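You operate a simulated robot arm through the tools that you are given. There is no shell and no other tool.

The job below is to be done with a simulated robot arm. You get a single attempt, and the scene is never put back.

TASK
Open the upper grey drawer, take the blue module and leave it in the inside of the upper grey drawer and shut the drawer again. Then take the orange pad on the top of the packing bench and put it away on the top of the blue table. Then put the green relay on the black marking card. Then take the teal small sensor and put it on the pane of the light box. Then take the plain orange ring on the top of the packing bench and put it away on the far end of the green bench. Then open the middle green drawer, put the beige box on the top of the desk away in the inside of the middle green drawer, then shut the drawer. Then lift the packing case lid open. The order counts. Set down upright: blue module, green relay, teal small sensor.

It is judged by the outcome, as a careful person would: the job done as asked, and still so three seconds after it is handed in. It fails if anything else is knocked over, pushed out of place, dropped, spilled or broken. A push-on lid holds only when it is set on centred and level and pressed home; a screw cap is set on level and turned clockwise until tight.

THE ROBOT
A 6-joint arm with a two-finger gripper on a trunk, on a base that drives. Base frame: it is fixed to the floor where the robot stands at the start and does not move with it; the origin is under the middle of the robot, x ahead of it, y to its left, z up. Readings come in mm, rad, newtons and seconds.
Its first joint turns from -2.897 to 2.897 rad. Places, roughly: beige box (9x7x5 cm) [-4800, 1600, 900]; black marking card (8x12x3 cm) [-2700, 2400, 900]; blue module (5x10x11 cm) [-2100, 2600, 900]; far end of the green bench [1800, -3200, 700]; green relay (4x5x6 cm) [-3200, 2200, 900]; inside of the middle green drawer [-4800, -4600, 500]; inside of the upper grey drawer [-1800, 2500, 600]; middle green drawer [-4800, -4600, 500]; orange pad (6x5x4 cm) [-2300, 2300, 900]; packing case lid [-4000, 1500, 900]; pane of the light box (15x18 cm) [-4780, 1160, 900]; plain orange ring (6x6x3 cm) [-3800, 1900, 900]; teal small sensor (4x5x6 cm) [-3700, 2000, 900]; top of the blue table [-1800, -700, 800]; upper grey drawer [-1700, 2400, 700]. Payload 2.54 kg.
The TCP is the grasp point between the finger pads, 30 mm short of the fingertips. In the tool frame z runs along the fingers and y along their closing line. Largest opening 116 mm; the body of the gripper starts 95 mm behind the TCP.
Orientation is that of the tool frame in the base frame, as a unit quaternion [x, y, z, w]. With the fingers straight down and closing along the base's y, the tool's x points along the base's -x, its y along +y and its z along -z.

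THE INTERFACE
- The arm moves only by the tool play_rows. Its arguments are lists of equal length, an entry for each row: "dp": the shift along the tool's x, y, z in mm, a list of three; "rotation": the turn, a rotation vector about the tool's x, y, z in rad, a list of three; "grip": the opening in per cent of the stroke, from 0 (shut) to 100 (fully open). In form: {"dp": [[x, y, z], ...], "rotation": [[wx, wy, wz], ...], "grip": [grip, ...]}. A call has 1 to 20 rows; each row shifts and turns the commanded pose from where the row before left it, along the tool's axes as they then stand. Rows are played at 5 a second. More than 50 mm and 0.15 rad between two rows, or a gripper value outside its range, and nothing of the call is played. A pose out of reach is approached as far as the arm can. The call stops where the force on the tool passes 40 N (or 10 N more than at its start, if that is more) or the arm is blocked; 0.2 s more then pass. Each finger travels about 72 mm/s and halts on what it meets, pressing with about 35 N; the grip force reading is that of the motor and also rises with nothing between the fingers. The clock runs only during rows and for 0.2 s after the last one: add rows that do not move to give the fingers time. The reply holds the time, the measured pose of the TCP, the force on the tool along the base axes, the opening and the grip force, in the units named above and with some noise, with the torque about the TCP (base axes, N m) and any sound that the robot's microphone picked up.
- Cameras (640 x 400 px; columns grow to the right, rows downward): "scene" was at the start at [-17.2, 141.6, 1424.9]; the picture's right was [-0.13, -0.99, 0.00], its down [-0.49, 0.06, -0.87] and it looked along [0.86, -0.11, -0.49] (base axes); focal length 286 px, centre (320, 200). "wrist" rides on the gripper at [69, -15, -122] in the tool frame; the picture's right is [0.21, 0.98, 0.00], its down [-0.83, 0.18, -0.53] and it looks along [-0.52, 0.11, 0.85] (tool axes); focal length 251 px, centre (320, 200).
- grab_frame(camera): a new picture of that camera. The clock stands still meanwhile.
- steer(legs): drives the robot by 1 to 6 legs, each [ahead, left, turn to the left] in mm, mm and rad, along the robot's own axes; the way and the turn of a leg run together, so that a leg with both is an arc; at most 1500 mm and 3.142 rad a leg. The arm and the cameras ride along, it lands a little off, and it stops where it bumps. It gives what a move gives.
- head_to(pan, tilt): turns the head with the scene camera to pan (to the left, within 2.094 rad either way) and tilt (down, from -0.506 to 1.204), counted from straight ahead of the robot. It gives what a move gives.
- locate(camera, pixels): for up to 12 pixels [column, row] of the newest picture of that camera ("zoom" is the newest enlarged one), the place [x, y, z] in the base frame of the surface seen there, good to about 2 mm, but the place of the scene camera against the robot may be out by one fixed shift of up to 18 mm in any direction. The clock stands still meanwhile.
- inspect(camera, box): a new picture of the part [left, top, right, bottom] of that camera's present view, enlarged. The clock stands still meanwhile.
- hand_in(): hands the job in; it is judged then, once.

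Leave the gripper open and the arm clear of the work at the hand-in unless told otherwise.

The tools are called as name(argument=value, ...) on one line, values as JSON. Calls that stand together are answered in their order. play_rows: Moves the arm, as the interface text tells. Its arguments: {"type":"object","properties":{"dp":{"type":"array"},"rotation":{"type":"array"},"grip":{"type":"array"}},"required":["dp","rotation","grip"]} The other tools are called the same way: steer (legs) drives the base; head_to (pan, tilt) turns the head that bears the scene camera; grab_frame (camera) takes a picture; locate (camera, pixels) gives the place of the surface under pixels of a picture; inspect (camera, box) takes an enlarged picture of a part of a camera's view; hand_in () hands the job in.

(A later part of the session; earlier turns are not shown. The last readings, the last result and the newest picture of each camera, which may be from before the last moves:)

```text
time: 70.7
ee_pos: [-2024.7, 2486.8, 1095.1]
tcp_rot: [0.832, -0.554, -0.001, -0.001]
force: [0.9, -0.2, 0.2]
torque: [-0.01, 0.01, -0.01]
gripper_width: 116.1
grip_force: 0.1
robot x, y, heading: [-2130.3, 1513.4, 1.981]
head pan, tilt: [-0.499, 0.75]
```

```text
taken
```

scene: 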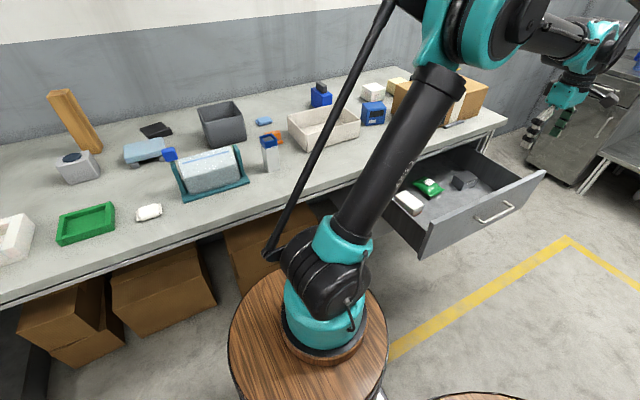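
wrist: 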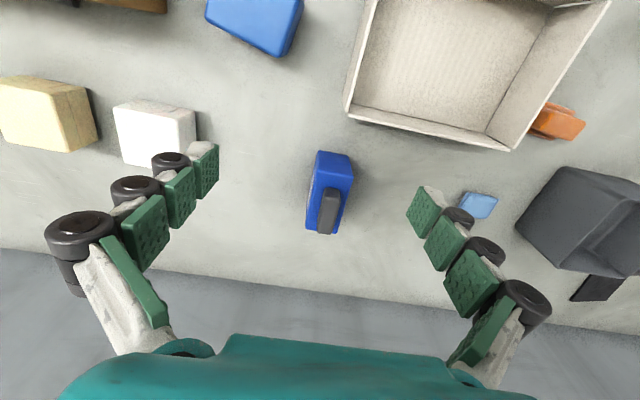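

The module sits well in view at about (328,195). I enlarge it and locate its top corners.

inspect(camera="wrist", box=[264, 130, 392, 250])

```text
3.33 times, centred on (328, 190) of wrist
```

zoom: 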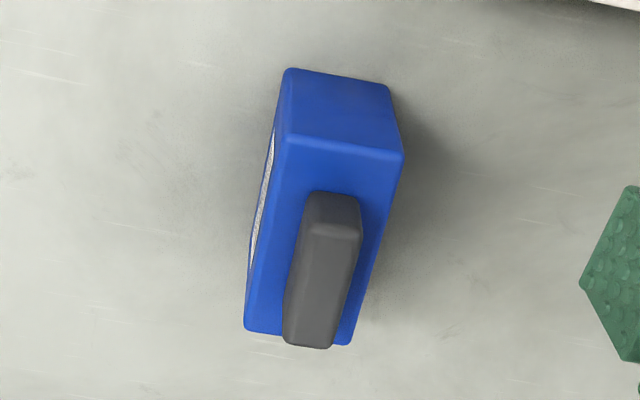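

locate(camera="zoom", pixels=[[283, 142], [398, 156], [250, 320], [350, 335], [318, 232], [355, 236], [296, 330], [330, 335], [290, 80], [385, 90], [340, 165], [330, 285]])

```text
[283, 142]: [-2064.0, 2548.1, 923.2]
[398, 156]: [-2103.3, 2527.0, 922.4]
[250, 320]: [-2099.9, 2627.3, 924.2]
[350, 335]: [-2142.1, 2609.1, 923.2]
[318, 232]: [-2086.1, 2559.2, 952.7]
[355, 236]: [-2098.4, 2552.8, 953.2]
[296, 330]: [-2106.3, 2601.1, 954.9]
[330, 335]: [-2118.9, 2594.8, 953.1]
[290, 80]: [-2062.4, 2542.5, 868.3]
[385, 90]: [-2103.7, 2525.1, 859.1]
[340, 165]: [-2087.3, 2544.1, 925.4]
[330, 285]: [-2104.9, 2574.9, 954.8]
```

Module: body top z 924, grip top 954, centre (-2102, 2578), long axis at 2.005 rad (tool at 1.965), width ≈48 mm. I move over it, turn by −0.04 about tool z, and descend part-way to check.

play_rows(dp=[[-38, 12, 0], [-38, 12, 0], [-38, 12, 0], [0, 0, 0], [0, 0, 45], [0, 0, 45], [0, 0, 0]], rotation=[[0, 0, 0], [0, 0, 0], [0, 0, 0], [0, 0, -0.04], [0, 0, 0], [0, 0, 0], [0, 0, 0]], grip=[100, 100, 100, 100, 100, 100, 100])

grab_frame(camera="wrist")

```text
time: 72.3
ee_pos: [-2082.7, 2557.1, 1004.2]
tcp_rot: [0.843, -0.537, 0.0, -0.001]
force: [-0.1, 0.5, -0.2]
torque: [-0.01, 0.0, 0.03]
gripper_width: 116.0
grip_force: 0.1
out of reach, approached as far as the arm can: row 3
robot x, y, heading: [-2131.2, 1513.7, 1.972]
head pan, tilt: [-0.499, 0.75]
```

```text
taken
```

wrist: 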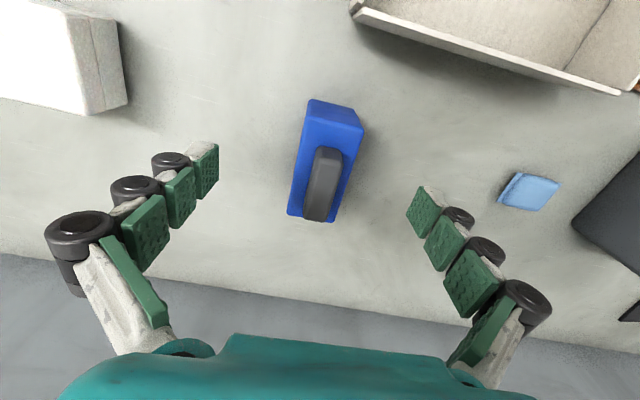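

Row 3 was at the reach limit at that height; I'm 27 mm short. I locate the module again from here to refine.

locate(camera="wrist", pixels=[[308, 122], [360, 128], [290, 210], [335, 218], [315, 208], [325, 150], [330, 212]])

```text
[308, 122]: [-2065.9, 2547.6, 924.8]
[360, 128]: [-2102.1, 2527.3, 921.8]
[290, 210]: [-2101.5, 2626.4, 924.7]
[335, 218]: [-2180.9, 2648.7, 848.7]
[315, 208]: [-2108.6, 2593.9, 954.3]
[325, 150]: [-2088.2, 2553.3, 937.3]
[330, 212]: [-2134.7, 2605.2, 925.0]
```

Consistent. I go the last 27 mm forward while descending to TCP z 898, then close on the body.

play_rows(dp=[[-9, 3, 15], [-9, 3, 15], [-9, 2.6, 15], [0, 0, 20], [0, 0, 20], [0, 0, 21], [0, 0, 0], [0, 0, 0], [0, 0, 0], [0, 0, 0], [0, 0, 0]], rotation=[[0, 0, 0], [0, 0, 0], [0, 0, 0], [0, 0, 0], [0, 0, 0], [0, 0, 0], [0, 0, 0], [0, 0, 0], [0, 0, 0], [0, 0, 0], [0, 0, 0]], grip=[100, 100, 100, 100, 100, 100, 100, 60, 30, 30, 30])

grab_frame(camera="wrist")

```text
time: 74.7
ee_pos: [-2097.8, 2613.3, 921.5]
tcp_rot: [0.843, -0.538, 0.0, 0.0]
force: [-0.5, 0.6, 4.4]
torque: [-0.09, -0.02, -0.14]
gripper_width: 50.0
grip_force: 35.6
out of reach, approached as far as the arm can: row 1, 2, 3, 4, 5, 6
robot x, y, heading: [-2128.2, 1513.3, 1.978]
head pan, tilt: [-0.499, 0.75]
```

```text
taken
```

wrist: 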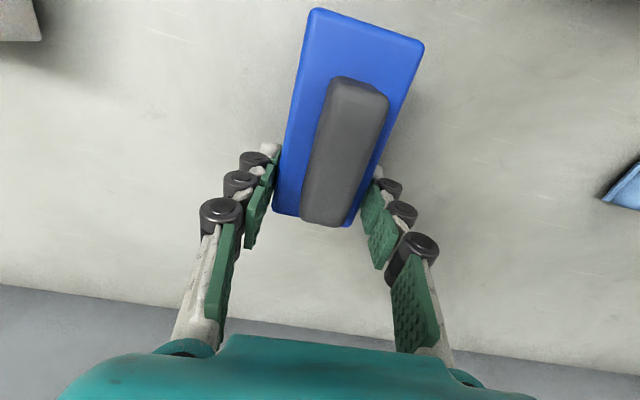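

The arm closed at (-2098, 2613, 921): 35 mm farther than wanted, so the grip is off-centre. I look at the arm's posture before deciding.

grab_frame(camera="scene")

```text
taken
```

scene: 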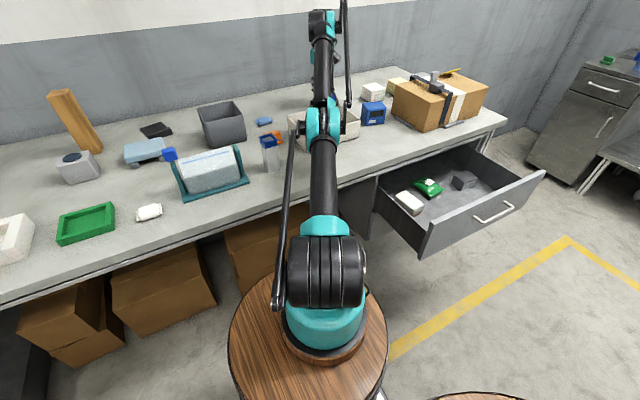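

locate(camera="scene", pixels=[[325, 118], [322, 160], [323, 200], [322, 60], [320, 22], [326, 240], [330, 300]])

```text
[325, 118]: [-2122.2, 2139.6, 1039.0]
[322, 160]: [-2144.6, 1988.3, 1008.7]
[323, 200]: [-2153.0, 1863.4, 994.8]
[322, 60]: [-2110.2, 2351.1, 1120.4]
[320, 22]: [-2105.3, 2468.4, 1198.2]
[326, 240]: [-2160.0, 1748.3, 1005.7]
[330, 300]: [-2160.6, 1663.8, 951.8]
```

The arm has flipped into an elbow-low posture (it stretched out at z 1095 and came down elbow-down), which blocks the right height. I release the module without moving it and raise straight up to recover an elbow-high posture.

play_rows(dp=[[0, 0, 0], [0, 0, 0], [0, 0, 0], [0, 0, 0], [0, 0, 0], [0, 0, -20], [0, 0, -20], [0, 0, -20], [0, 0, -20], [0, 0, -20], [0, 0, 0]], rotation=[[0, 0, 0], [0, 0, 0], [0, 0, 0], [0, 0, 0], [0, 0, 0], [0, 0, 0], [0, 0, 0], [0, 0, 0], [0, 0, 0], [0, 0, 0], [0, 0, 0]], grip=[60, 80, 100, 100, 100, 100, 100, 100, 100, 100, 100])

grab_frame(camera="scene")

grab_frame(camera="wrist")

```text
time: 77.1
ee_pos: [-2098.8, 2601.3, 986.6]
tcp_rot: [0.843, -0.537, 0.0, 0.0]
force: [-0.6, 0.0, 0.6]
torque: [0.02, -0.01, -0.03]
gripper_width: 116.2
grip_force: 0.1
out of reach, approached as far as the arm can: row 8, 9, 10
robot x, y, heading: [-2125.7, 1512.9, 1.984]
head pan, tilt: [-0.499, 0.75]
```

```text
taken
```

scene: 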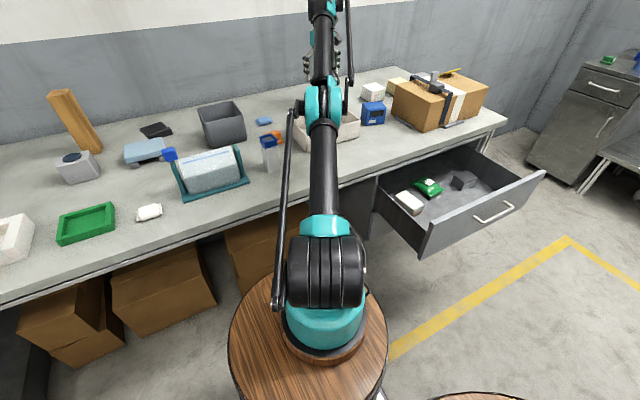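

```text
taken
```

wrist: 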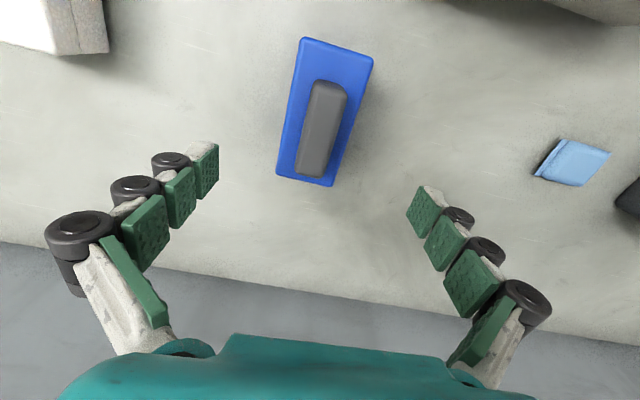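

The arm is near straight. I pull back 120 mm with some rise and check where the elbow goes.

play_rows(dp=[[20, 0, -20], [20, 0, -20], [20, 0, -20], [30, 0, -10], [30, 0, 0], [0, 0, 0]], rotation=[[0, 0, 0], [0, 0, 0], [0, 0, 0], [0, 0, 0], [0, 0, 0], [0, 0, 0]], grip=[100, 100, 100, 100, 100, 100])

grab_frame(camera="scene")

locate(camera="scene", pixels=[[325, 105], [322, 160], [323, 200], [322, 60], [320, 22], [326, 240], [330, 300]])

```text
time: 78.5
ee_pos: [-2048.3, 2491.9, 1057.5]
tcp_rot: [0.843, -0.537, 0.0, -0.001]
force: [-0.4, -1.0, -0.2]
torque: [0.02, 0.0, -0.02]
gripper_width: 116.0
grip_force: 0.0
robot x, y, heading: [-2131.5, 1513.4, 1.979]
head pan, tilt: [-0.499, 0.75]
```

```text
taken
```

scene: 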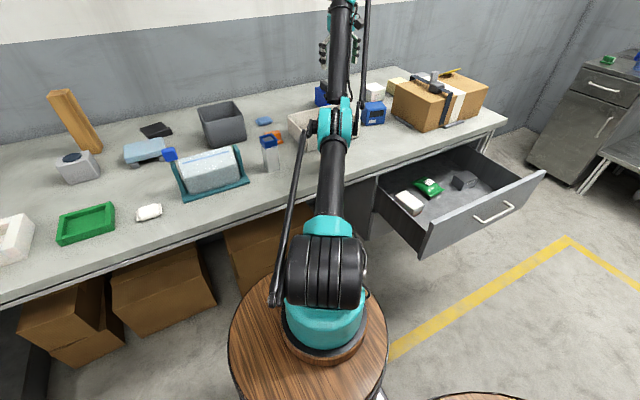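

```text
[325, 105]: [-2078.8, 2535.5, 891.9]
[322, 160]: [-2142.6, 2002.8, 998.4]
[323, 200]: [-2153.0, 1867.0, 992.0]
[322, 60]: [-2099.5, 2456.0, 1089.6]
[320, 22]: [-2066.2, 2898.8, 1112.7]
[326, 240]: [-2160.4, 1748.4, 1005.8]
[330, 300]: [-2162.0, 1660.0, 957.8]
```

Still elbow-low. I stretch outward past the reach limit at safe height, then come back, to get the elbow to flip.

play_rows(dp=[[-40, 0, 0], [-40, 0, 0], [-40, 0, 0], [-40, 0, 0], [30, 0, 0], [30, 0, 0], [30, 0, 0], [0, 0, 0]], rotation=[[0, 0, 0], [0, 0, 0], [0, 0, 0], [0, 0, 0], [0, 0, 0], [0, 0, 0], [0, 0, 0], [0, 0, 0]], grip=[100, 100, 100, 100, 100, 100, 100, 100])

grab_frame(camera="scene")

```text
time: 80.3
ee_pos: [-2067.8, 2503.9, 1050.5]
tcp_rot: [0.844, -0.537, 0.0, 0.001]
force: [-0.7, 0.4, 0.7]
torque: [0.0, -0.01, 0.0]
gripper_width: 115.9
grip_force: 0.0
out of reach, approached as far as the arm can: row 3, 4, 7
robot x, y, heading: [-2129.9, 1513.6, 1.982]
head pan, tilt: [-0.499, 0.75]
```

```text
taken
```

scene: 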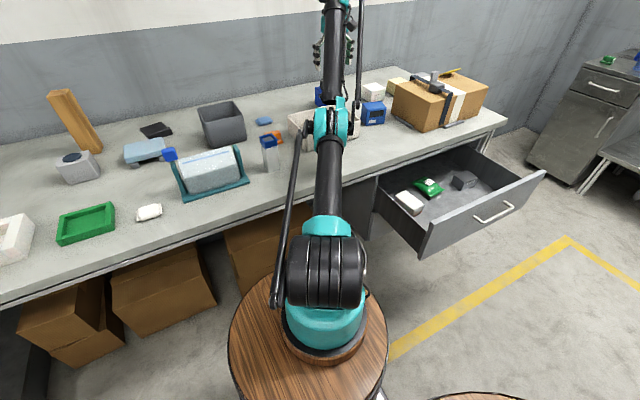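

Still elbow-low. I try it higher: up past the limit, then inward.

play_rows(dp=[[0, 0, -45], [0, 0, -45], [0, 0, -45], [0, 0, -45], [0, 0, -45], [20, 0, -45], [40, 0, 0], [40, 0, 0], [40, 0, 0], [40, 0, 0], [0, 0, 0]], rotation=[[0, 0, 0], [0, 0, 0], [0, 0, 0], [0, 0, 0], [0, 0, 0], [0, 0, 0], [0, 0, 0], [0, 0, 0], [0, 0, 0], [0, 0, 0], [0, 0, 0]], grip=[100, 100, 100, 100, 100, 100, 100, 100, 100, 100, 100])

grab_frame(camera="scene")

```text
time: 82.7
ee_pos: [-1984.0, 2354.3, 1281.0]
tcp_rot: [0.844, -0.537, 0.0, 0.0]
force: [0.3, -0.3, 0.1]
torque: [0.05, 0.04, 0.02]
gripper_width: 116.1
grip_force: 0.0
out of reach, approached as far as the arm can: row 3, 4, 5, 6, 8, 9, 10
robot x, y, heading: [-2131.2, 1512.8, 1.98]
head pan, tilt: [-0.499, 0.75]
```

```text
taken
```

scene: 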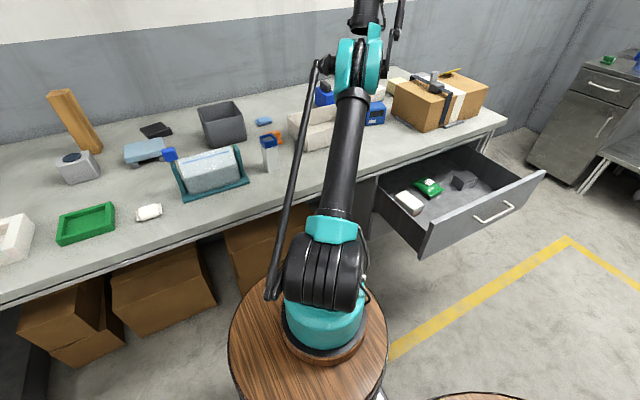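

locate(camera="scene", pixels=[[355, 65], [350, 100], [345, 150], [338, 200], [365, 15], [330, 235]])

head_to(pan=-0.3, tilt=0.2)

grab_frame(camera="scene")

```text
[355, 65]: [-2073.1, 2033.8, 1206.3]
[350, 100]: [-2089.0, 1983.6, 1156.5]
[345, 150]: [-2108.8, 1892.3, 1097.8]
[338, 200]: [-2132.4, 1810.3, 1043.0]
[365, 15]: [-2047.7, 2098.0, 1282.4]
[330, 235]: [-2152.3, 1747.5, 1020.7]
```

```text
time: 83.6
ee_pos: [-1983.9, 2354.4, 1281.3]
tcp_rot: [0.844, -0.537, 0.0, 0.0]
force: [-0.2, -0.5, -0.9]
torque: [-0.01, -0.02, 0.02]
gripper_width: 115.9
grip_force: 0.1
robot x, y, heading: [-2131.4, 1510.9, 1.983]
head pan, tilt: [-0.3, 0.201]
```

```text
taken
```

scene: 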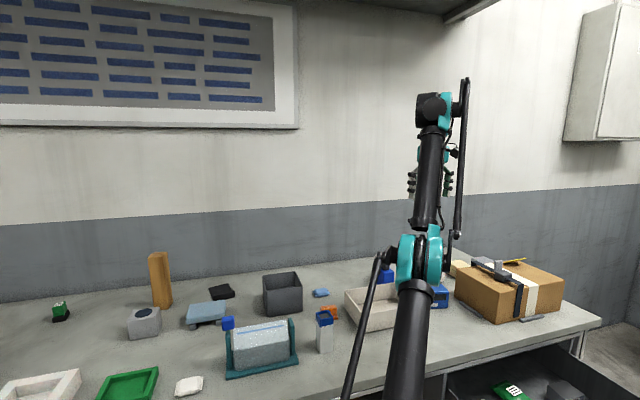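

The arm is practically straight now, so pure inward motion is singular. I add a pitch of the hand towards the robot together with inward motion; that should bend the forearm downward (elbow high).

play_rows(dp=[[45, 0, 0], [45, 0, 0], [45, 0, 0], [45, 0, 0], [40, 0, 0], [40, 0, 0], [0, 0, 0]], rotation=[[0, 0.12, 0], [0, 0.12, 0], [0, 0.12, 0], [0, 0, 0], [0, 0, 0], [0, 0, 0], [0, 0, 0]], grip=[100, 100, 100, 100, 100, 100, 100])

grab_frame(camera="scene")

```text
time: 85.2
ee_pos: [-1860.7, 2169.7, 1377.2]
tcp_rot: [0.83, -0.528, 0.15, 0.097]
force: [-0.1, -0.2, -0.6]
torque: [-0.04, -0.01, 0.01]
gripper_width: 116.1
grip_force: 0.0
out of reach, approached as far as the arm can: row 1, 2, 3, 4, 5, 6
robot x, y, heading: [-2133.1, 1512.7, 1.985]
head pan, tilt: [-0.3, 0.201]
```

```text
taken
```

scene: 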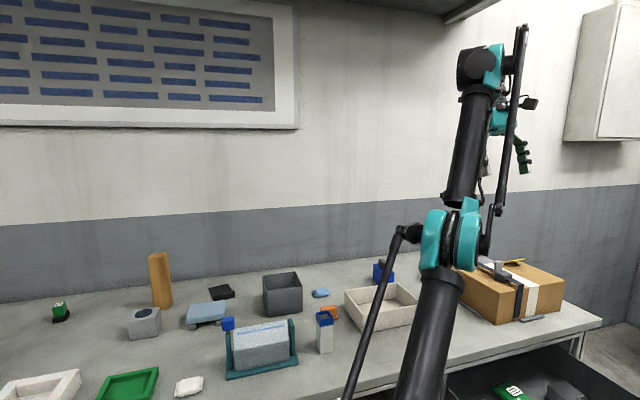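

locate(camera="scene", pixels=[[455, 235], [440, 280], [425, 340], [465, 160], [475, 110], [478, 70]])

```text
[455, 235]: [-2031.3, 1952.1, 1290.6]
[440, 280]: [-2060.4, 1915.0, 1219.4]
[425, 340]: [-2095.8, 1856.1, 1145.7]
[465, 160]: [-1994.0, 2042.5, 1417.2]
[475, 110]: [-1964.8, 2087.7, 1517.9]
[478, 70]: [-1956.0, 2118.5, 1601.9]
```

The forearm is still bent slightly upward (elbow-low). I straighten the arm fully along its own direction, pitch the hand about its wrist, then come straight inward along the arm's line.

play_rows(dp=[[-8, 0, -40], [-8, 0, -40], [-8, 0, -40], [22, 0, -8], [22, 0, -8], [22, 0, -8], [-6, 0, 35], [-6, 0, 35], [-6, 0, 35], [0, 0, 0]], rotation=[[0, 0, 0], [0, 0, 0], [0, 0, 0], [0, 0.12, 0], [0, 0.12, 0], [0, 0.12, 0], [0, 0, 0], [0, 0, 0], [0, 0, 0], [0, 0, 0]], grip=[100, 100, 100, 100, 100, 100, 100, 100, 100, 100])

grab_frame(camera="scene")

```text
time: 87.4
ee_pos: [-1824.6, 2119.5, 1404.7]
tcp_rot: [0.789, -0.503, 0.297, 0.19]
force: [-0.8, 0.0, -0.4]
torque: [0.02, 0.01, 0.02]
gripper_width: 116.3
grip_force: 0.1
out of reach, approached as far as the arm can: row 1, 2, 3, 4, 5, 6, 7, 8, 9
robot x, y, heading: [-2133.4, 1515.3, 1.978]
head pan, tilt: [-0.3, 0.201]
```

```text
taken
```

scene: 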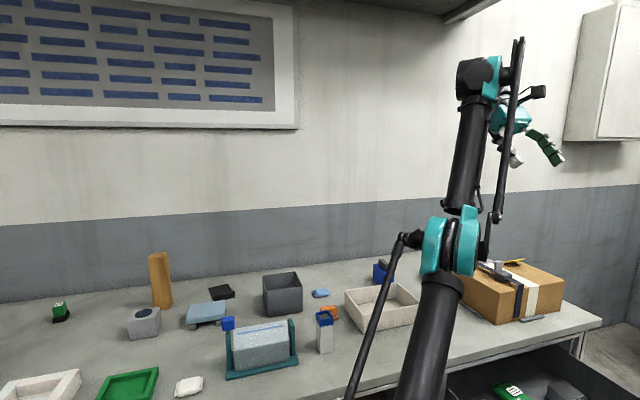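

The arm stays at its straight limit. I put the hand back to pointing straight down (pitch −0.72 about its wrist) and return to the former low stretched pose.

play_rows(dp=[[-24, 0, 0], [-24, 0, 0], [-24, 0, 0], [-24, 0, 0], [-24, 0, 0], [-24, 0, 0], [-31, 5, 30], [-31, 5, 30], [-31, 5, 30], [-31, 5, 30], [-31, 5, 30], [-31, 5, 30], [-31, 5, 30], [-31, 5, 30], [0, 0, 0]], rotation=[[0, -0.12, 0], [0, -0.12, 0], [0, -0.12, 0], [0, -0.12, 0], [0, -0.12, 0], [0, -0.12, 0], [0, 0, 0], [0, 0, 0], [0, 0, 0], [0, 0, 0], [0, 0, 0], [0, 0, 0], [0, 0, 0], [0, 0, 0], [0, 0, 0]], grip=[100, 100, 100, 100, 100, 100, 100, 100, 100, 100, 100, 100, 100, 100, 100])

grab_frame(camera="scene")

```text
time: 90.6
ee_pos: [-2011.9, 2463.3, 1124.6]
tcp_rot: [0.843, -0.538, 0.0, 0.0]
force: [-0.9, -0.7, 0.0]
torque: [0.02, -0.02, 0.03]
gripper_width: 116.0
grip_force: 0.0
out of reach, approached as far as the arm can: row 3, 5, 7, 8
robot x, y, heading: [-2127.3, 1511.0, 1.98]
head pan, tilt: [-0.3, 0.201]
```

```text
taken
```

scene: 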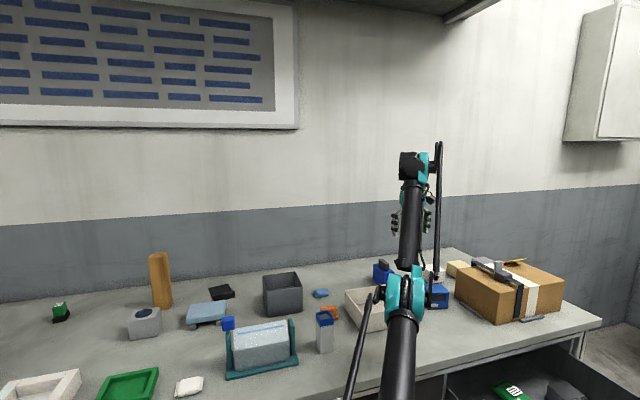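

Now I test whether inward motion is possible from here (tells which elbow side it is on).

play_rows(dp=[[40, 0, 0], [40, 0, 0], [40, 0, 0], [40, 0, 0], [0, 0, 0]], rotation=[[0, 0, 0], [0, 0, 0], [0, 0, 0], [0, 0, 0], [0, 0, 0]], grip=[100, 100, 100, 100, 100])

grab_frame(camera="scene")

```text
time: 91.8
ee_pos: [-1916.3, 2392.0, 1138.3]
tcp_rot: [0.843, -0.538, 0.0, 0.001]
force: [0.1, -0.4, 0.2]
torque: [-0.02, 0.0, 0.03]
gripper_width: 115.8
grip_force: 0.0
out of reach, approached as far as the arm can: row 2, 3, 4
robot x, y, heading: [-2133.6, 1512.3, 1.982]
head pan, tilt: [-0.3, 0.201]
```

```text
taken
```

scene: 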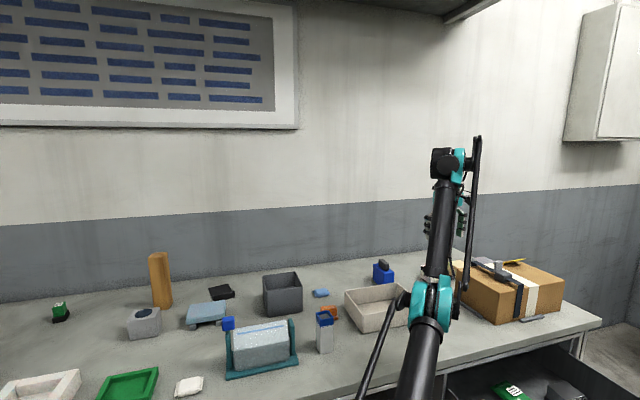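

Elbow-low still. I go outward and take one large overshoot step past the limit, then test inward motion again.

play_rows(dp=[[-45, 0, 0], [-40, 0, 0], [-50, 0, 0], [40, 0, 0], [40, 0, 0], [40, 0, 0], [40, 0, 0], [0, 0, 0]], rotation=[[0, 0, 0], [0, 0, 0], [0, 0, 0], [0, 0, 0], [0, 0, 0], [0, 0, 0], [0, 0, 0], [0, 0, 0]], grip=[100, 100, 100, 100, 100, 100, 100, 100])

```text
time: 93.6
ee_pos: [-1900.0, 2384.4, 1141.8]
tcp_rot: [0.844, -0.537, 0.0, 0.001]
force: [0.3, -0.4, 0.2]
torque: [-0.03, -0.01, 0.03]
gripper_width: 116.0
grip_force: 0.0
out of reach, approached as far as the arm can: row 3, 7
robot x, y, heading: [-2131.1, 1512.7, 1.981]
head pan, tilt: [-0.3, 0.201]
```

Not flipped. Next try: at the stretched limit, pitch the hand +0.15 twice with the TCP held (pushes the wrist outward), then come inward.

play_rows(dp=[[-45, 0, 0], [-45, 0, 0], [0, 0, 0], [0, 0, 0], [38, 0, 12], [38, 0, 12], [38, 0, 12], [38, 0, 12], [38, 0, 12], [0, 0, 0]], rotation=[[0, 0, 0], [0, 0, 0], [0, 0.15, 0], [0, 0.15, 0], [0, 0, 0], [0, 0, 0], [0, 0, 0], [0, 0, 0], [0, 0, 0], [0, 0, 0]], grip=[100, 100, 100, 100, 100, 100, 100, 100, 100, 100])

```text
time: 95.8
ee_pos: [-1840.7, 2308.6, 1141.8]
tcp_rot: [0.834, -0.532, 0.125, 0.081]
force: [-0.1, -1.0, 0.3]
torque: [-0.01, 0.01, 0.03]
gripper_width: 116.1
grip_force: 0.0
out of reach, approached as far as the arm can: row 4, 8, 9
robot x, y, heading: [-2126.4, 1513.8, 1.978]
head pan, tilt: [-0.3, 0.201]
```

The behaviour suggests: moving down at the stretched limit tips the elbow low, moving up tips it high. I undo the tilt, stretch to the limit low down, then move up along the limit with a small pitch, and then inward.

play_rows(dp=[[-30, 0, 0], [-30, 0, 0], [-45, 0, 20], [-45, 0, 20], [-45, 0, 0], [-40, 0, 0], [16, 0, -19], [16, 0, -19], [16, 0, -19], [16, 0, -19], [16, 0, -19], [35, 0, 0], [35, 0, 5], [35, 0, 8], [35, 0, 8], [0, 0, 0]], rotation=[[0, -0.15, 0], [0, -0.15, 0], [0, 0, 0], [0, 0, 0], [0, 0, 0], [0, 0, 0], [0, 0.05, 0], [0, 0.05, 0], [0, 0.05, 0], [0, 0.05, 0], [0, 0.05, 0], [0, 0, 0], [0, 0, 0], [0, 0, 0], [0, 0, 0], [0, 0, 0]], grip=[100, 100, 100, 100, 100, 100, 100, 100, 100, 100, 100, 100, 100, 100, 100, 100])

grab_frame(camera="scene")

```text
time: 99.2
ee_pos: [-1857.9, 2301.9, 1182.7]
tcp_rot: [0.837, -0.532, 0.105, 0.067]
force: [0.6, -0.3, -0.5]
torque: [-0.01, -0.01, -0.02]
gripper_width: 115.9
grip_force: 0.0
out of reach, approached as far as the arm can: row 1, 2, 7, 8, 9, 10, 11
robot x, y, heading: [-2131.1, 1515.1, 1.981]
head pan, tilt: [-0.3, 0.201]
```

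```text
taken
```

scene: 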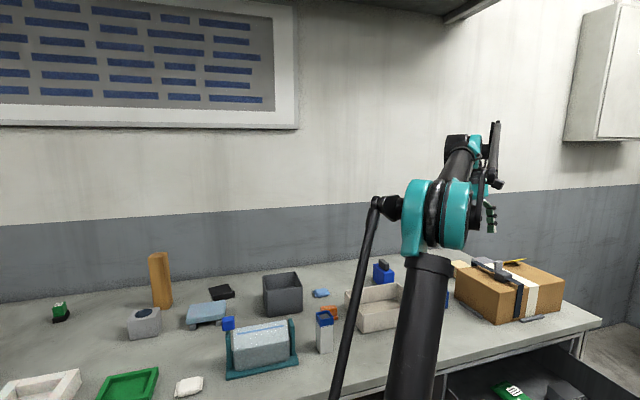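

The elbow is high again (elbow at (435,215), forearm going away). I undo the tilt, and drive 60 mm closer to have more margin from the stretched limit.

play_rows(dp=[[0, 0, 0], [0, 0, 0], [0, 0, 0], [20, 0, 0], [0, 0, 0]], rotation=[[0, -0.1, 0], [0, -0.1, 0], [0, -0.05, 0], [0, 0, 0], [0, 0, 0]], grip=[100, 100, 100, 100, 100])

steer(legs=[[60, 0, 0]])

```text
time: 100.4
ee_pos: [-1848.7, 2284.5, 1183.4]
tcp_rot: [0.843, -0.537, -0.001, 0.0]
force: [-0.1, 0.1, 0.7]
torque: [0.02, -0.02, 0.0]
gripper_width: 116.4
grip_force: 0.0
robot x, y, heading: [-2127.6, 1511.0, 1.978]
head pan, tilt: [-0.3, 0.201]
```

```text
time: 101.4
ee_pos: [-1872.1, 2339.2, 1183.1]
tcp_rot: [0.844, -0.537, 0.0, -0.001]
force: [0.6, 0.4, -0.4]
torque: [-0.05, 0.0, -0.02]
gripper_width: 116.3
grip_force: 0.1
robot x, y, heading: [-2154.6, 1566.2, 1.981]
head pan, tilt: [-0.3, 0.201]
```

Now move over the module again: left 108, forward 314, down to about z 1000, staying well within reach.

play_rows(dp=[[-18, 36, 40], [-18, 36, 40], [-18, 35.6, 40], [-32, 0, 8], [-32, 0, 8], [-32, 0, 8], [-32, 0, 8], [-32, 0, 8], [-32, 0, 8], [-33, 0, 8], [-35, 0, 8], [0, 0, 0]], rotation=[[0, 0, 0], [0, 0, 0], [0, 0, 0], [0, 0, 0], [0, 0, 0], [0, 0, 0], [0, 0, 0], [0, 0, 0], [0, 0, 0], [0, 0, 0], [0, 0, 0], [0, 0, 0]], grip=[100, 100, 100, 100, 100, 100, 100, 100, 100, 100, 100, 100])

grab_frame(camera="wrist")

```text
refused: row 1 steps farther than a row can; nothing moved
```

```text
taken
```

wrist: 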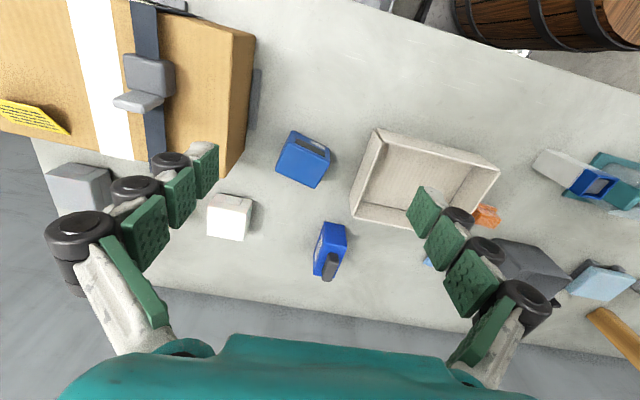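

Too large a step (over 50 mm in total); I split it.

play_rows(dp=[[-10, 27, 30], [-10, 27, 30], [-10, 27, 30], [-12, 26.6, 30], [-34, 0, 8], [-34, 0, 8], [-34, 0, 8], [-34, 0, 8], [-34, 0, 8], [-34, 0, 8], [-34, 0, 8], [-34, 0, 8], [0, 0, 0]], rotation=[[0, 0, 0], [0, 0, 0], [0, 0, 0], [0, 0, 0], [0, 0, 0], [0, 0, 0], [0, 0, 0], [0, 0, 0], [0, 0, 0], [0, 0, 0], [0, 0, 0], [0, 0, 0], [0, 0, 0]], grip=[100, 100, 100, 100, 100, 100, 100, 100, 100, 100, 100, 100, 100])

grab_frame(camera="wrist")

```text
time: 104.2
ee_pos: [-2102.1, 2579.0, 998.8]
tcp_rot: [0.843, -0.537, -0.001, -0.001]
force: [-0.5, 0.1, -0.5]
torque: [0.02, 0.02, 0.0]
gripper_width: 116.2
grip_force: 0.0
robot x, y, heading: [-2154.3, 1570.8, 1.982]
head pan, tilt: [-0.3, 0.201]
```

```text
taken
```

wrist: 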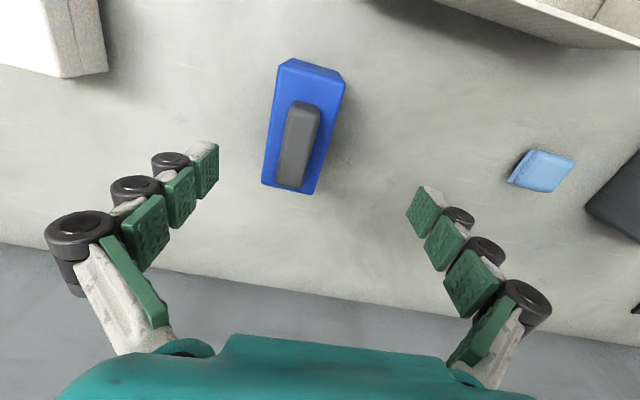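

Over the target. I re-check the module's corners after the earlier touch.

inspect(camera="wrist", box=[230, 40, 390, 210])

locate(camera="wrist", pixels=[[281, 70], [341, 85], [266, 180], [310, 189], [297, 105], [317, 110], [282, 180], [300, 183]])

```text
2.35 times, centred on (310, 125) of wrist
```

zoom: 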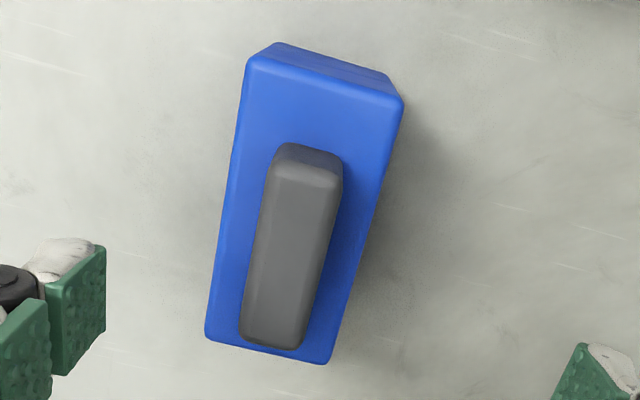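

```text
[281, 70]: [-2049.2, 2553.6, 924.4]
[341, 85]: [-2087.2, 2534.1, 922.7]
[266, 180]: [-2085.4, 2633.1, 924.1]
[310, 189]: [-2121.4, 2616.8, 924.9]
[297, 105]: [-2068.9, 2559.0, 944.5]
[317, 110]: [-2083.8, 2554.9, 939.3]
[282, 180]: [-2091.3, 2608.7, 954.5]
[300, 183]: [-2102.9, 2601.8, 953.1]
```

It had shifted by 16 mm; new centre (-2086, 2584), long axis 1.98 rad. I correct 16.6 mm right, +0.025 rad, and descend to z 898, then close.

play_rows(dp=[[1, -8.6, 0], [1, -8, 20], [0, 0, 30], [0, 0, 30], [0, 0, 20], [0, 0, 0], [0, 0, 0], [0, 0, 0], [0, 0, 0], [0, 0, 0], [0, 0, 0]], rotation=[[0, 0, 0.025], [0, 0, 0], [0, 0, 0], [0, 0, 0], [0, 0, 0], [0, 0, 0], [0, 0, 0], [0, 0, 0], [0, 0, 0], [0, 0, 0], [0, 0, 0]], grip=[100, 100, 100, 100, 100, 100, 70, 40, 30, 30, 30])

grab_frame(camera="wrist")

```text
time: 106.6
ee_pos: [-2086.9, 2584.0, 900.4]
tcp_rot: [0.837, -0.548, -0.001, 0.0]
force: [-0.2, 0.5, 2.4]
torque: [0.0, -0.02, -0.1]
gripper_width: 49.4
grip_force: 35.0
robot x, y, heading: [-2156.4, 1569.4, 1.979]
head pan, tilt: [-0.3, 0.201]
```

```text
taken
```

wrist: 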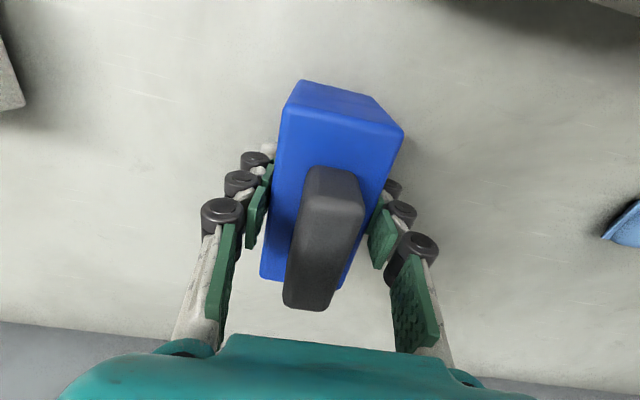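

Gripped at 49 mm, centred. I lift to z≈1050 and carry it straight back off the bench to in front of it.

play_rows(dp=[[0, 0, -15], [0, 0, -35], [0, 0, -40], [0, 0, -40], [0, 0, -20], [40, 0, 0], [45, 0, 0], [45, 0, 0], [45, 0, 0], [45, 0, 0], [45, 0, 0], [45, 0, 0], [45, 0, 0], [45, 0, 0], [45, 0, 0], [45, 0, 0], [45, 0, 0], [45, 0, 0], [13, 0, 0], [0, 0, 0]], rotation=[[0, 0, 0], [0, 0, 0], [0, 0, 0], [0, 0, 0], [0, 0, 0], [0, 0, 0], [0, 0, 0], [0, 0, 0], [0, 0, 0], [0, 0, 0], [0, 0, 0], [0, 0, 0], [0, 0, 0], [0, 0, 0], [0, 0, 0], [0, 0, 0], [0, 0, 0], [0, 0, 0], [0, 0, 0], [0, 0, 0]], grip=[30, 30, 30, 30, 30, 30, 30, 30, 30, 30, 30, 30, 30, 30, 30, 30, 30, 30, 30, 30])

grab_frame(camera="wrist")

```text
time: 110.8
ee_pos: [-1849.0, 2039.9, 1049.5]
tcp_rot: [0.837, -0.548, -0.001, 0.0]
force: [-1.0, 0.6, -3.8]
torque: [0.01, 0.0, -0.01]
gripper_width: 49.1
grip_force: 35.2
robot x, y, heading: [-2154.5, 1570.3, 1.979]
head pan, tilt: [-0.3, 0.201]
```

```text
taken
```

wrist: 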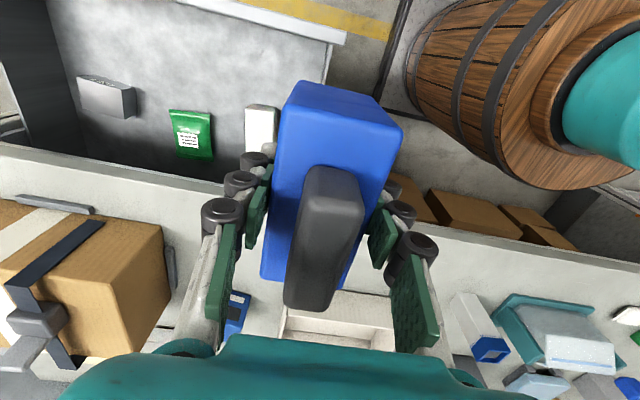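

Module held (≈0.35 kg). The wrist camera sits on the robot side of the hand, so I need to keep it off the drawer's front panel. I measure the items in the drawer exactly to choose the spot.

locate(camera="wrist", pixels=[[82, 84], [134, 92], [110, 76], [170, 112], [210, 114], [190, 110], [172, 148], [213, 155], [247, 105], [276, 106], [150, 50], [330, 40]])

inspect(camera="wrist", box=[0, 0, 350, 200])

```text
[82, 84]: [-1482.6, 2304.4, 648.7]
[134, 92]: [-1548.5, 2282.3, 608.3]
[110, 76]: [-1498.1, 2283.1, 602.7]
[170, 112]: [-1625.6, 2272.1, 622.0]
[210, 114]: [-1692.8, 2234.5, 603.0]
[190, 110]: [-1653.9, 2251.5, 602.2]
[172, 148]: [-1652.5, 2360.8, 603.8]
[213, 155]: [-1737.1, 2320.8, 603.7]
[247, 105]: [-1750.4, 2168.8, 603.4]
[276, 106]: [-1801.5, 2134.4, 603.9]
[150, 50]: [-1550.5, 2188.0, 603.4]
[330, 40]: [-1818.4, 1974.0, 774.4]
```

```text
1.83 times, centred on (175, 100) of wrist
```

zoom: 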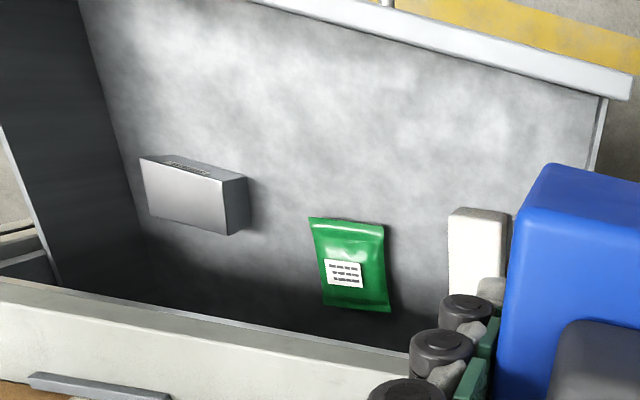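

Free spot found: centre u −578, n −2635 (between front panel and grey/green items). I carry the module over it and lower to z≈700.

play_rows(dp=[[-4, -41.2, 0], [-4, -41.2, 0], [-4, -41.2, 0], [-4, -41.2, 0], [-4, -41.2, 0], [-4, -41.2, 0], [-4, -41.3, 0], [-3.7, -41.3, 0], [0, 0, 40], [0, 0, 40], [0, 0, 40], [0, 0, 40], [0, 0, 40], [0, 0, 40], [0, 0, 0]], rotation=[[0, 0, 0.011], [0, 0, 0], [0, 0, 0], [0, 0, 0], [0, 0, 0], [0, 0, 0], [0, 0, 0], [0, 0, 0], [0, 0, 0], [0, 0, 0], [0, 0, 0], [0, 0, 0], [0, 0, 0], [0, 0, 0], [0, 0, 0]], grip=[30, 30, 30, 30, 30, 30, 30, 30, 30, 30, 30, 30, 30, 30, 30])

grab_frame(camera="wrist")

head_to(pan=-0.7, tilt=0.65)

grab_frame(camera="scene")

```text
time: 114.0
ee_pos: [-1557.5, 2198.6, 808.7]
tcp_rot: [0.834, -0.552, -0.001, -0.001]
force: [-0.6, 0.2, -3.1]
torque: [-0.01, 0.02, -0.02]
gripper_width: 49.2
grip_force: 35.2
robot x, y, heading: [-2154.7, 1568.8, 1.982]
head pan, tilt: [-0.3, 0.201]
```

```text
taken
```

wrist: 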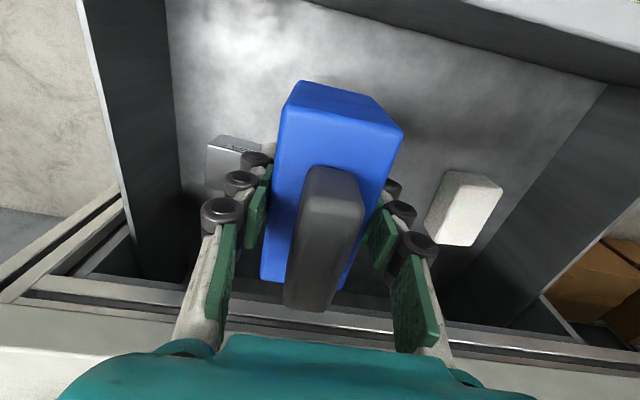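

```text
time: 114.9
ee_pos: [-1559.2, 2197.5, 809.9]
tcp_rot: [0.834, -0.551, -0.001, 0.0]
force: [0.1, 1.0, -1.9]
torque: [-0.02, -0.01, 0.02]
gripper_width: 49.0
grip_force: 35.2
robot x, y, heading: [-2154.8, 1570.2, 1.983]
head pan, tilt: [-0.7, 0.649]
```

```text
taken
```

scene: 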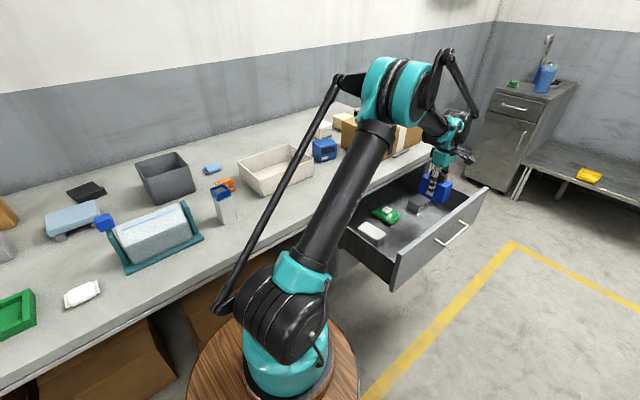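

The module hangs above the free spot inside the drawer. I lower it to just above the floor (TCP z≈648).

play_rows(dp=[[0, 0, 30], [0, 0, 30], [0, 0, 30], [0, 0, 25], [0, 0, 20], [0, 0, 15], [0, 0, 8], [0, 0, 0]], rotation=[[0, 0, 0], [0, 0, 0], [0, 0, 0], [0, 0, 0], [0, 0, 0], [0, 0, 0], [0, 0, 0], [0, 0, 0]], grip=[30, 30, 30, 30, 30, 30, 30, 30])

grab_frame(camera="wrist")

grab_frame(camera="scene")

```text
time: 116.7
ee_pos: [-1558.5, 2198.3, 652.8]
tcp_rot: [0.834, -0.552, 0.0, -0.003]
force: [4.2, 2.8, 30.1]
torque: [0.11, -0.17, -0.02]
gripper_width: 49.6
grip_force: 34.5
robot x, y, heading: [-2152.5, 1568.5, 1.983]
head pan, tilt: [-0.7, 0.649]
```

```text
taken
```

wrist: 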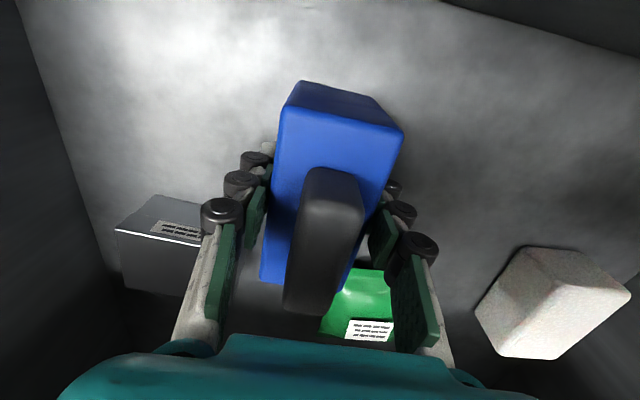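

```text
taken
```

scene: 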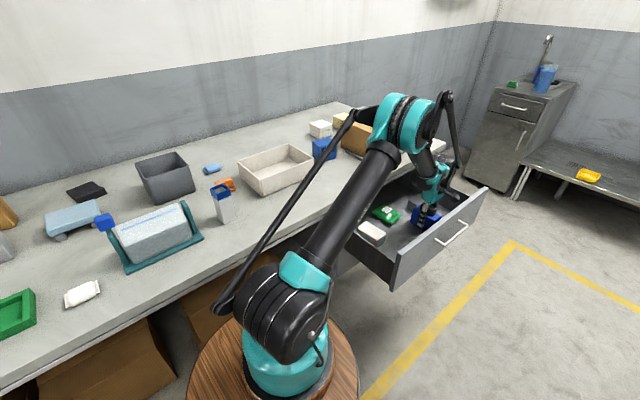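

Contact is flat and centred under the hand (30 N, negligible torque): the module stands on the drawer floor. I relieve 3 mm, open the fingers to 70 %, and rise straight up.

play_rows(dp=[[0, 0, -3], [0, 0, 0], [0, 0, 0], [0, 0, 0], [0, 0, -20], [0, 0, -40], [0, 0, -40], [0, 0, -40], [0, 0, -40], [0, 0, -40], [0, 0, 0]], rotation=[[0, 0, 0], [0, 0, 0], [0, 0, 0], [0, 0, 0], [0, 0, 0], [0, 0, 0], [0, 0, 0], [0, 0, 0], [0, 0, 0], [0, 0, 0], [0, 0, 0]], grip=[30, 50, 70, 70, 70, 70, 70, 70, 70, 70, 70])

grab_frame(camera="wrist")

```text
time: 119.1
ee_pos: [-1557.7, 2198.0, 873.9]
tcp_rot: [0.834, -0.552, -0.001, 0.0]
force: [-0.8, 0.8, 0.2]
torque: [-0.06, 0.08, -0.04]
gripper_width: 81.0
grip_force: 0.1
robot x, y, heading: [-2155.2, 1565.3, 1.979]
head pan, tilt: [-0.7, 0.649]
```

```text
taken
```

wrist: 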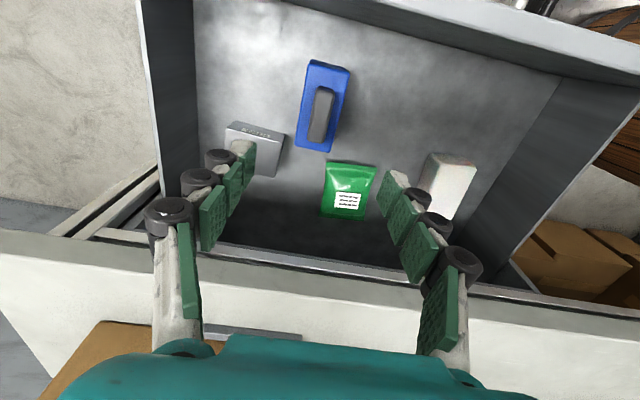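

The module stands upright in the drawer; nothing was disturbed. Next I move back in front of the panel, close the fingers and tilt the hand 0.7 rad forward for pushing below the handle.

play_rows(dp=[[0, 0, -20], [38.7, 12.7, 0], [38.7, 12.7, 0], [38.7, 12.7, 0], [38.7, 12.7, 0], [38.7, 12.7, 0], [38.5, 12.5, 0], [0, 0, 0], [0, 0, 0], [0, 0, 0], [0, 0, 0], [0, 0, 0], [0, 0, 0]], rotation=[[0, 0, 0], [0, 0, 0], [0, 0, 0], [0, 0, 0], [0, 0, 0], [0, 0, 0], [0, 0, 0], [0, -0.14, 0], [0, -0.14, 0], [0, -0.14, 0], [0, -0.14, 0], [0, -0.14, 0], [0, 0, 0]], grip=[70, 70, 70, 70, 70, 50, 20, 0, 0, 0, 0, 0, 0])

grab_frame(camera="wrist")

grab_frame(camera="scene")

```text
time: 121.9
ee_pos: [-1537.0, 1953.9, 893.8]
tcp_rot: [0.783, -0.518, -0.286, -0.19]
force: [0.4, -0.4, 0.1]
torque: [-0.02, 0.0, 0.0]
gripper_width: 0.0
grip_force: 28.5
robot x, y, heading: [-2154.7, 1567.4, 1.982]
head pan, tilt: [-0.7, 0.649]
```

```text
taken
```

wrist: 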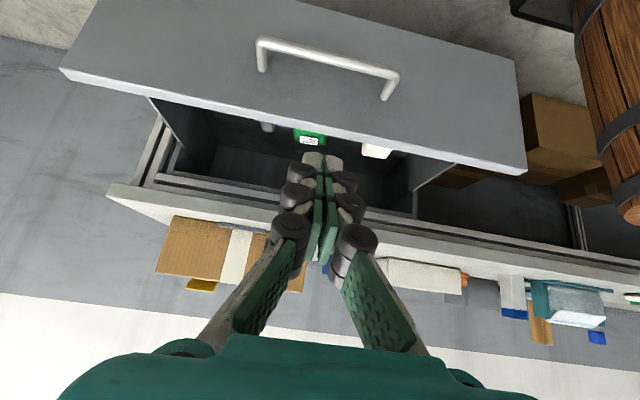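

```text
taken
```

scene: 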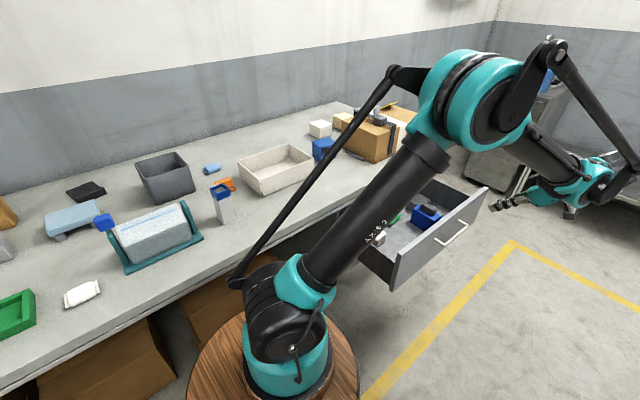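

Aligned at u −653. I lower 231 mm (TCP z≈663), in front of the panel below the handle.

play_rows(dp=[[24.8, 0, 29.5], [24.8, 0, 29.5], [24.8, 0, 29.5], [24.8, 0, 29.5], [24.8, 0, 29.5], [24.8, 0, 29.5], [0, 0, 0]], rotation=[[0, 0, 0], [0, 0, 0], [0, 0, 0], [0, 0, 0], [0, 0, 0], [0, 0, 0], [0, 0, 0]], grip=[0, 0, 0, 0, 0, 0, 0])

grab_frame(camera="wrist")

```text
time: 123.5
ee_pos: [-1538.2, 1956.3, 663.7]
tcp_rot: [0.784, -0.518, -0.286, -0.189]
force: [0.2, -0.1, 0.5]
torque: [0.01, -0.05, -0.02]
gripper_width: 0.1
grip_force: 28.5
robot x, y, heading: [-2154.5, 1564.8, 1.983]
head pan, tilt: [-0.7, 0.649]
```

```text
taken
```

wrist: 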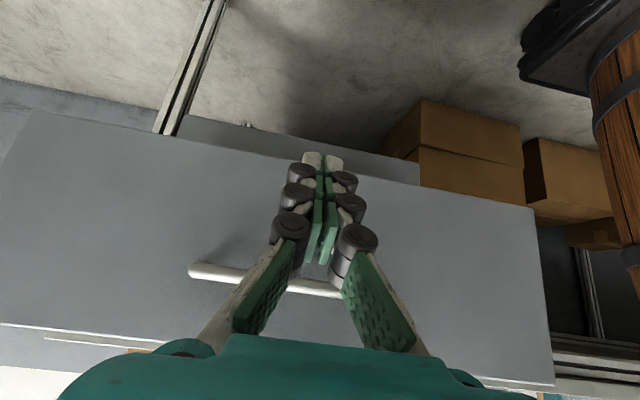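

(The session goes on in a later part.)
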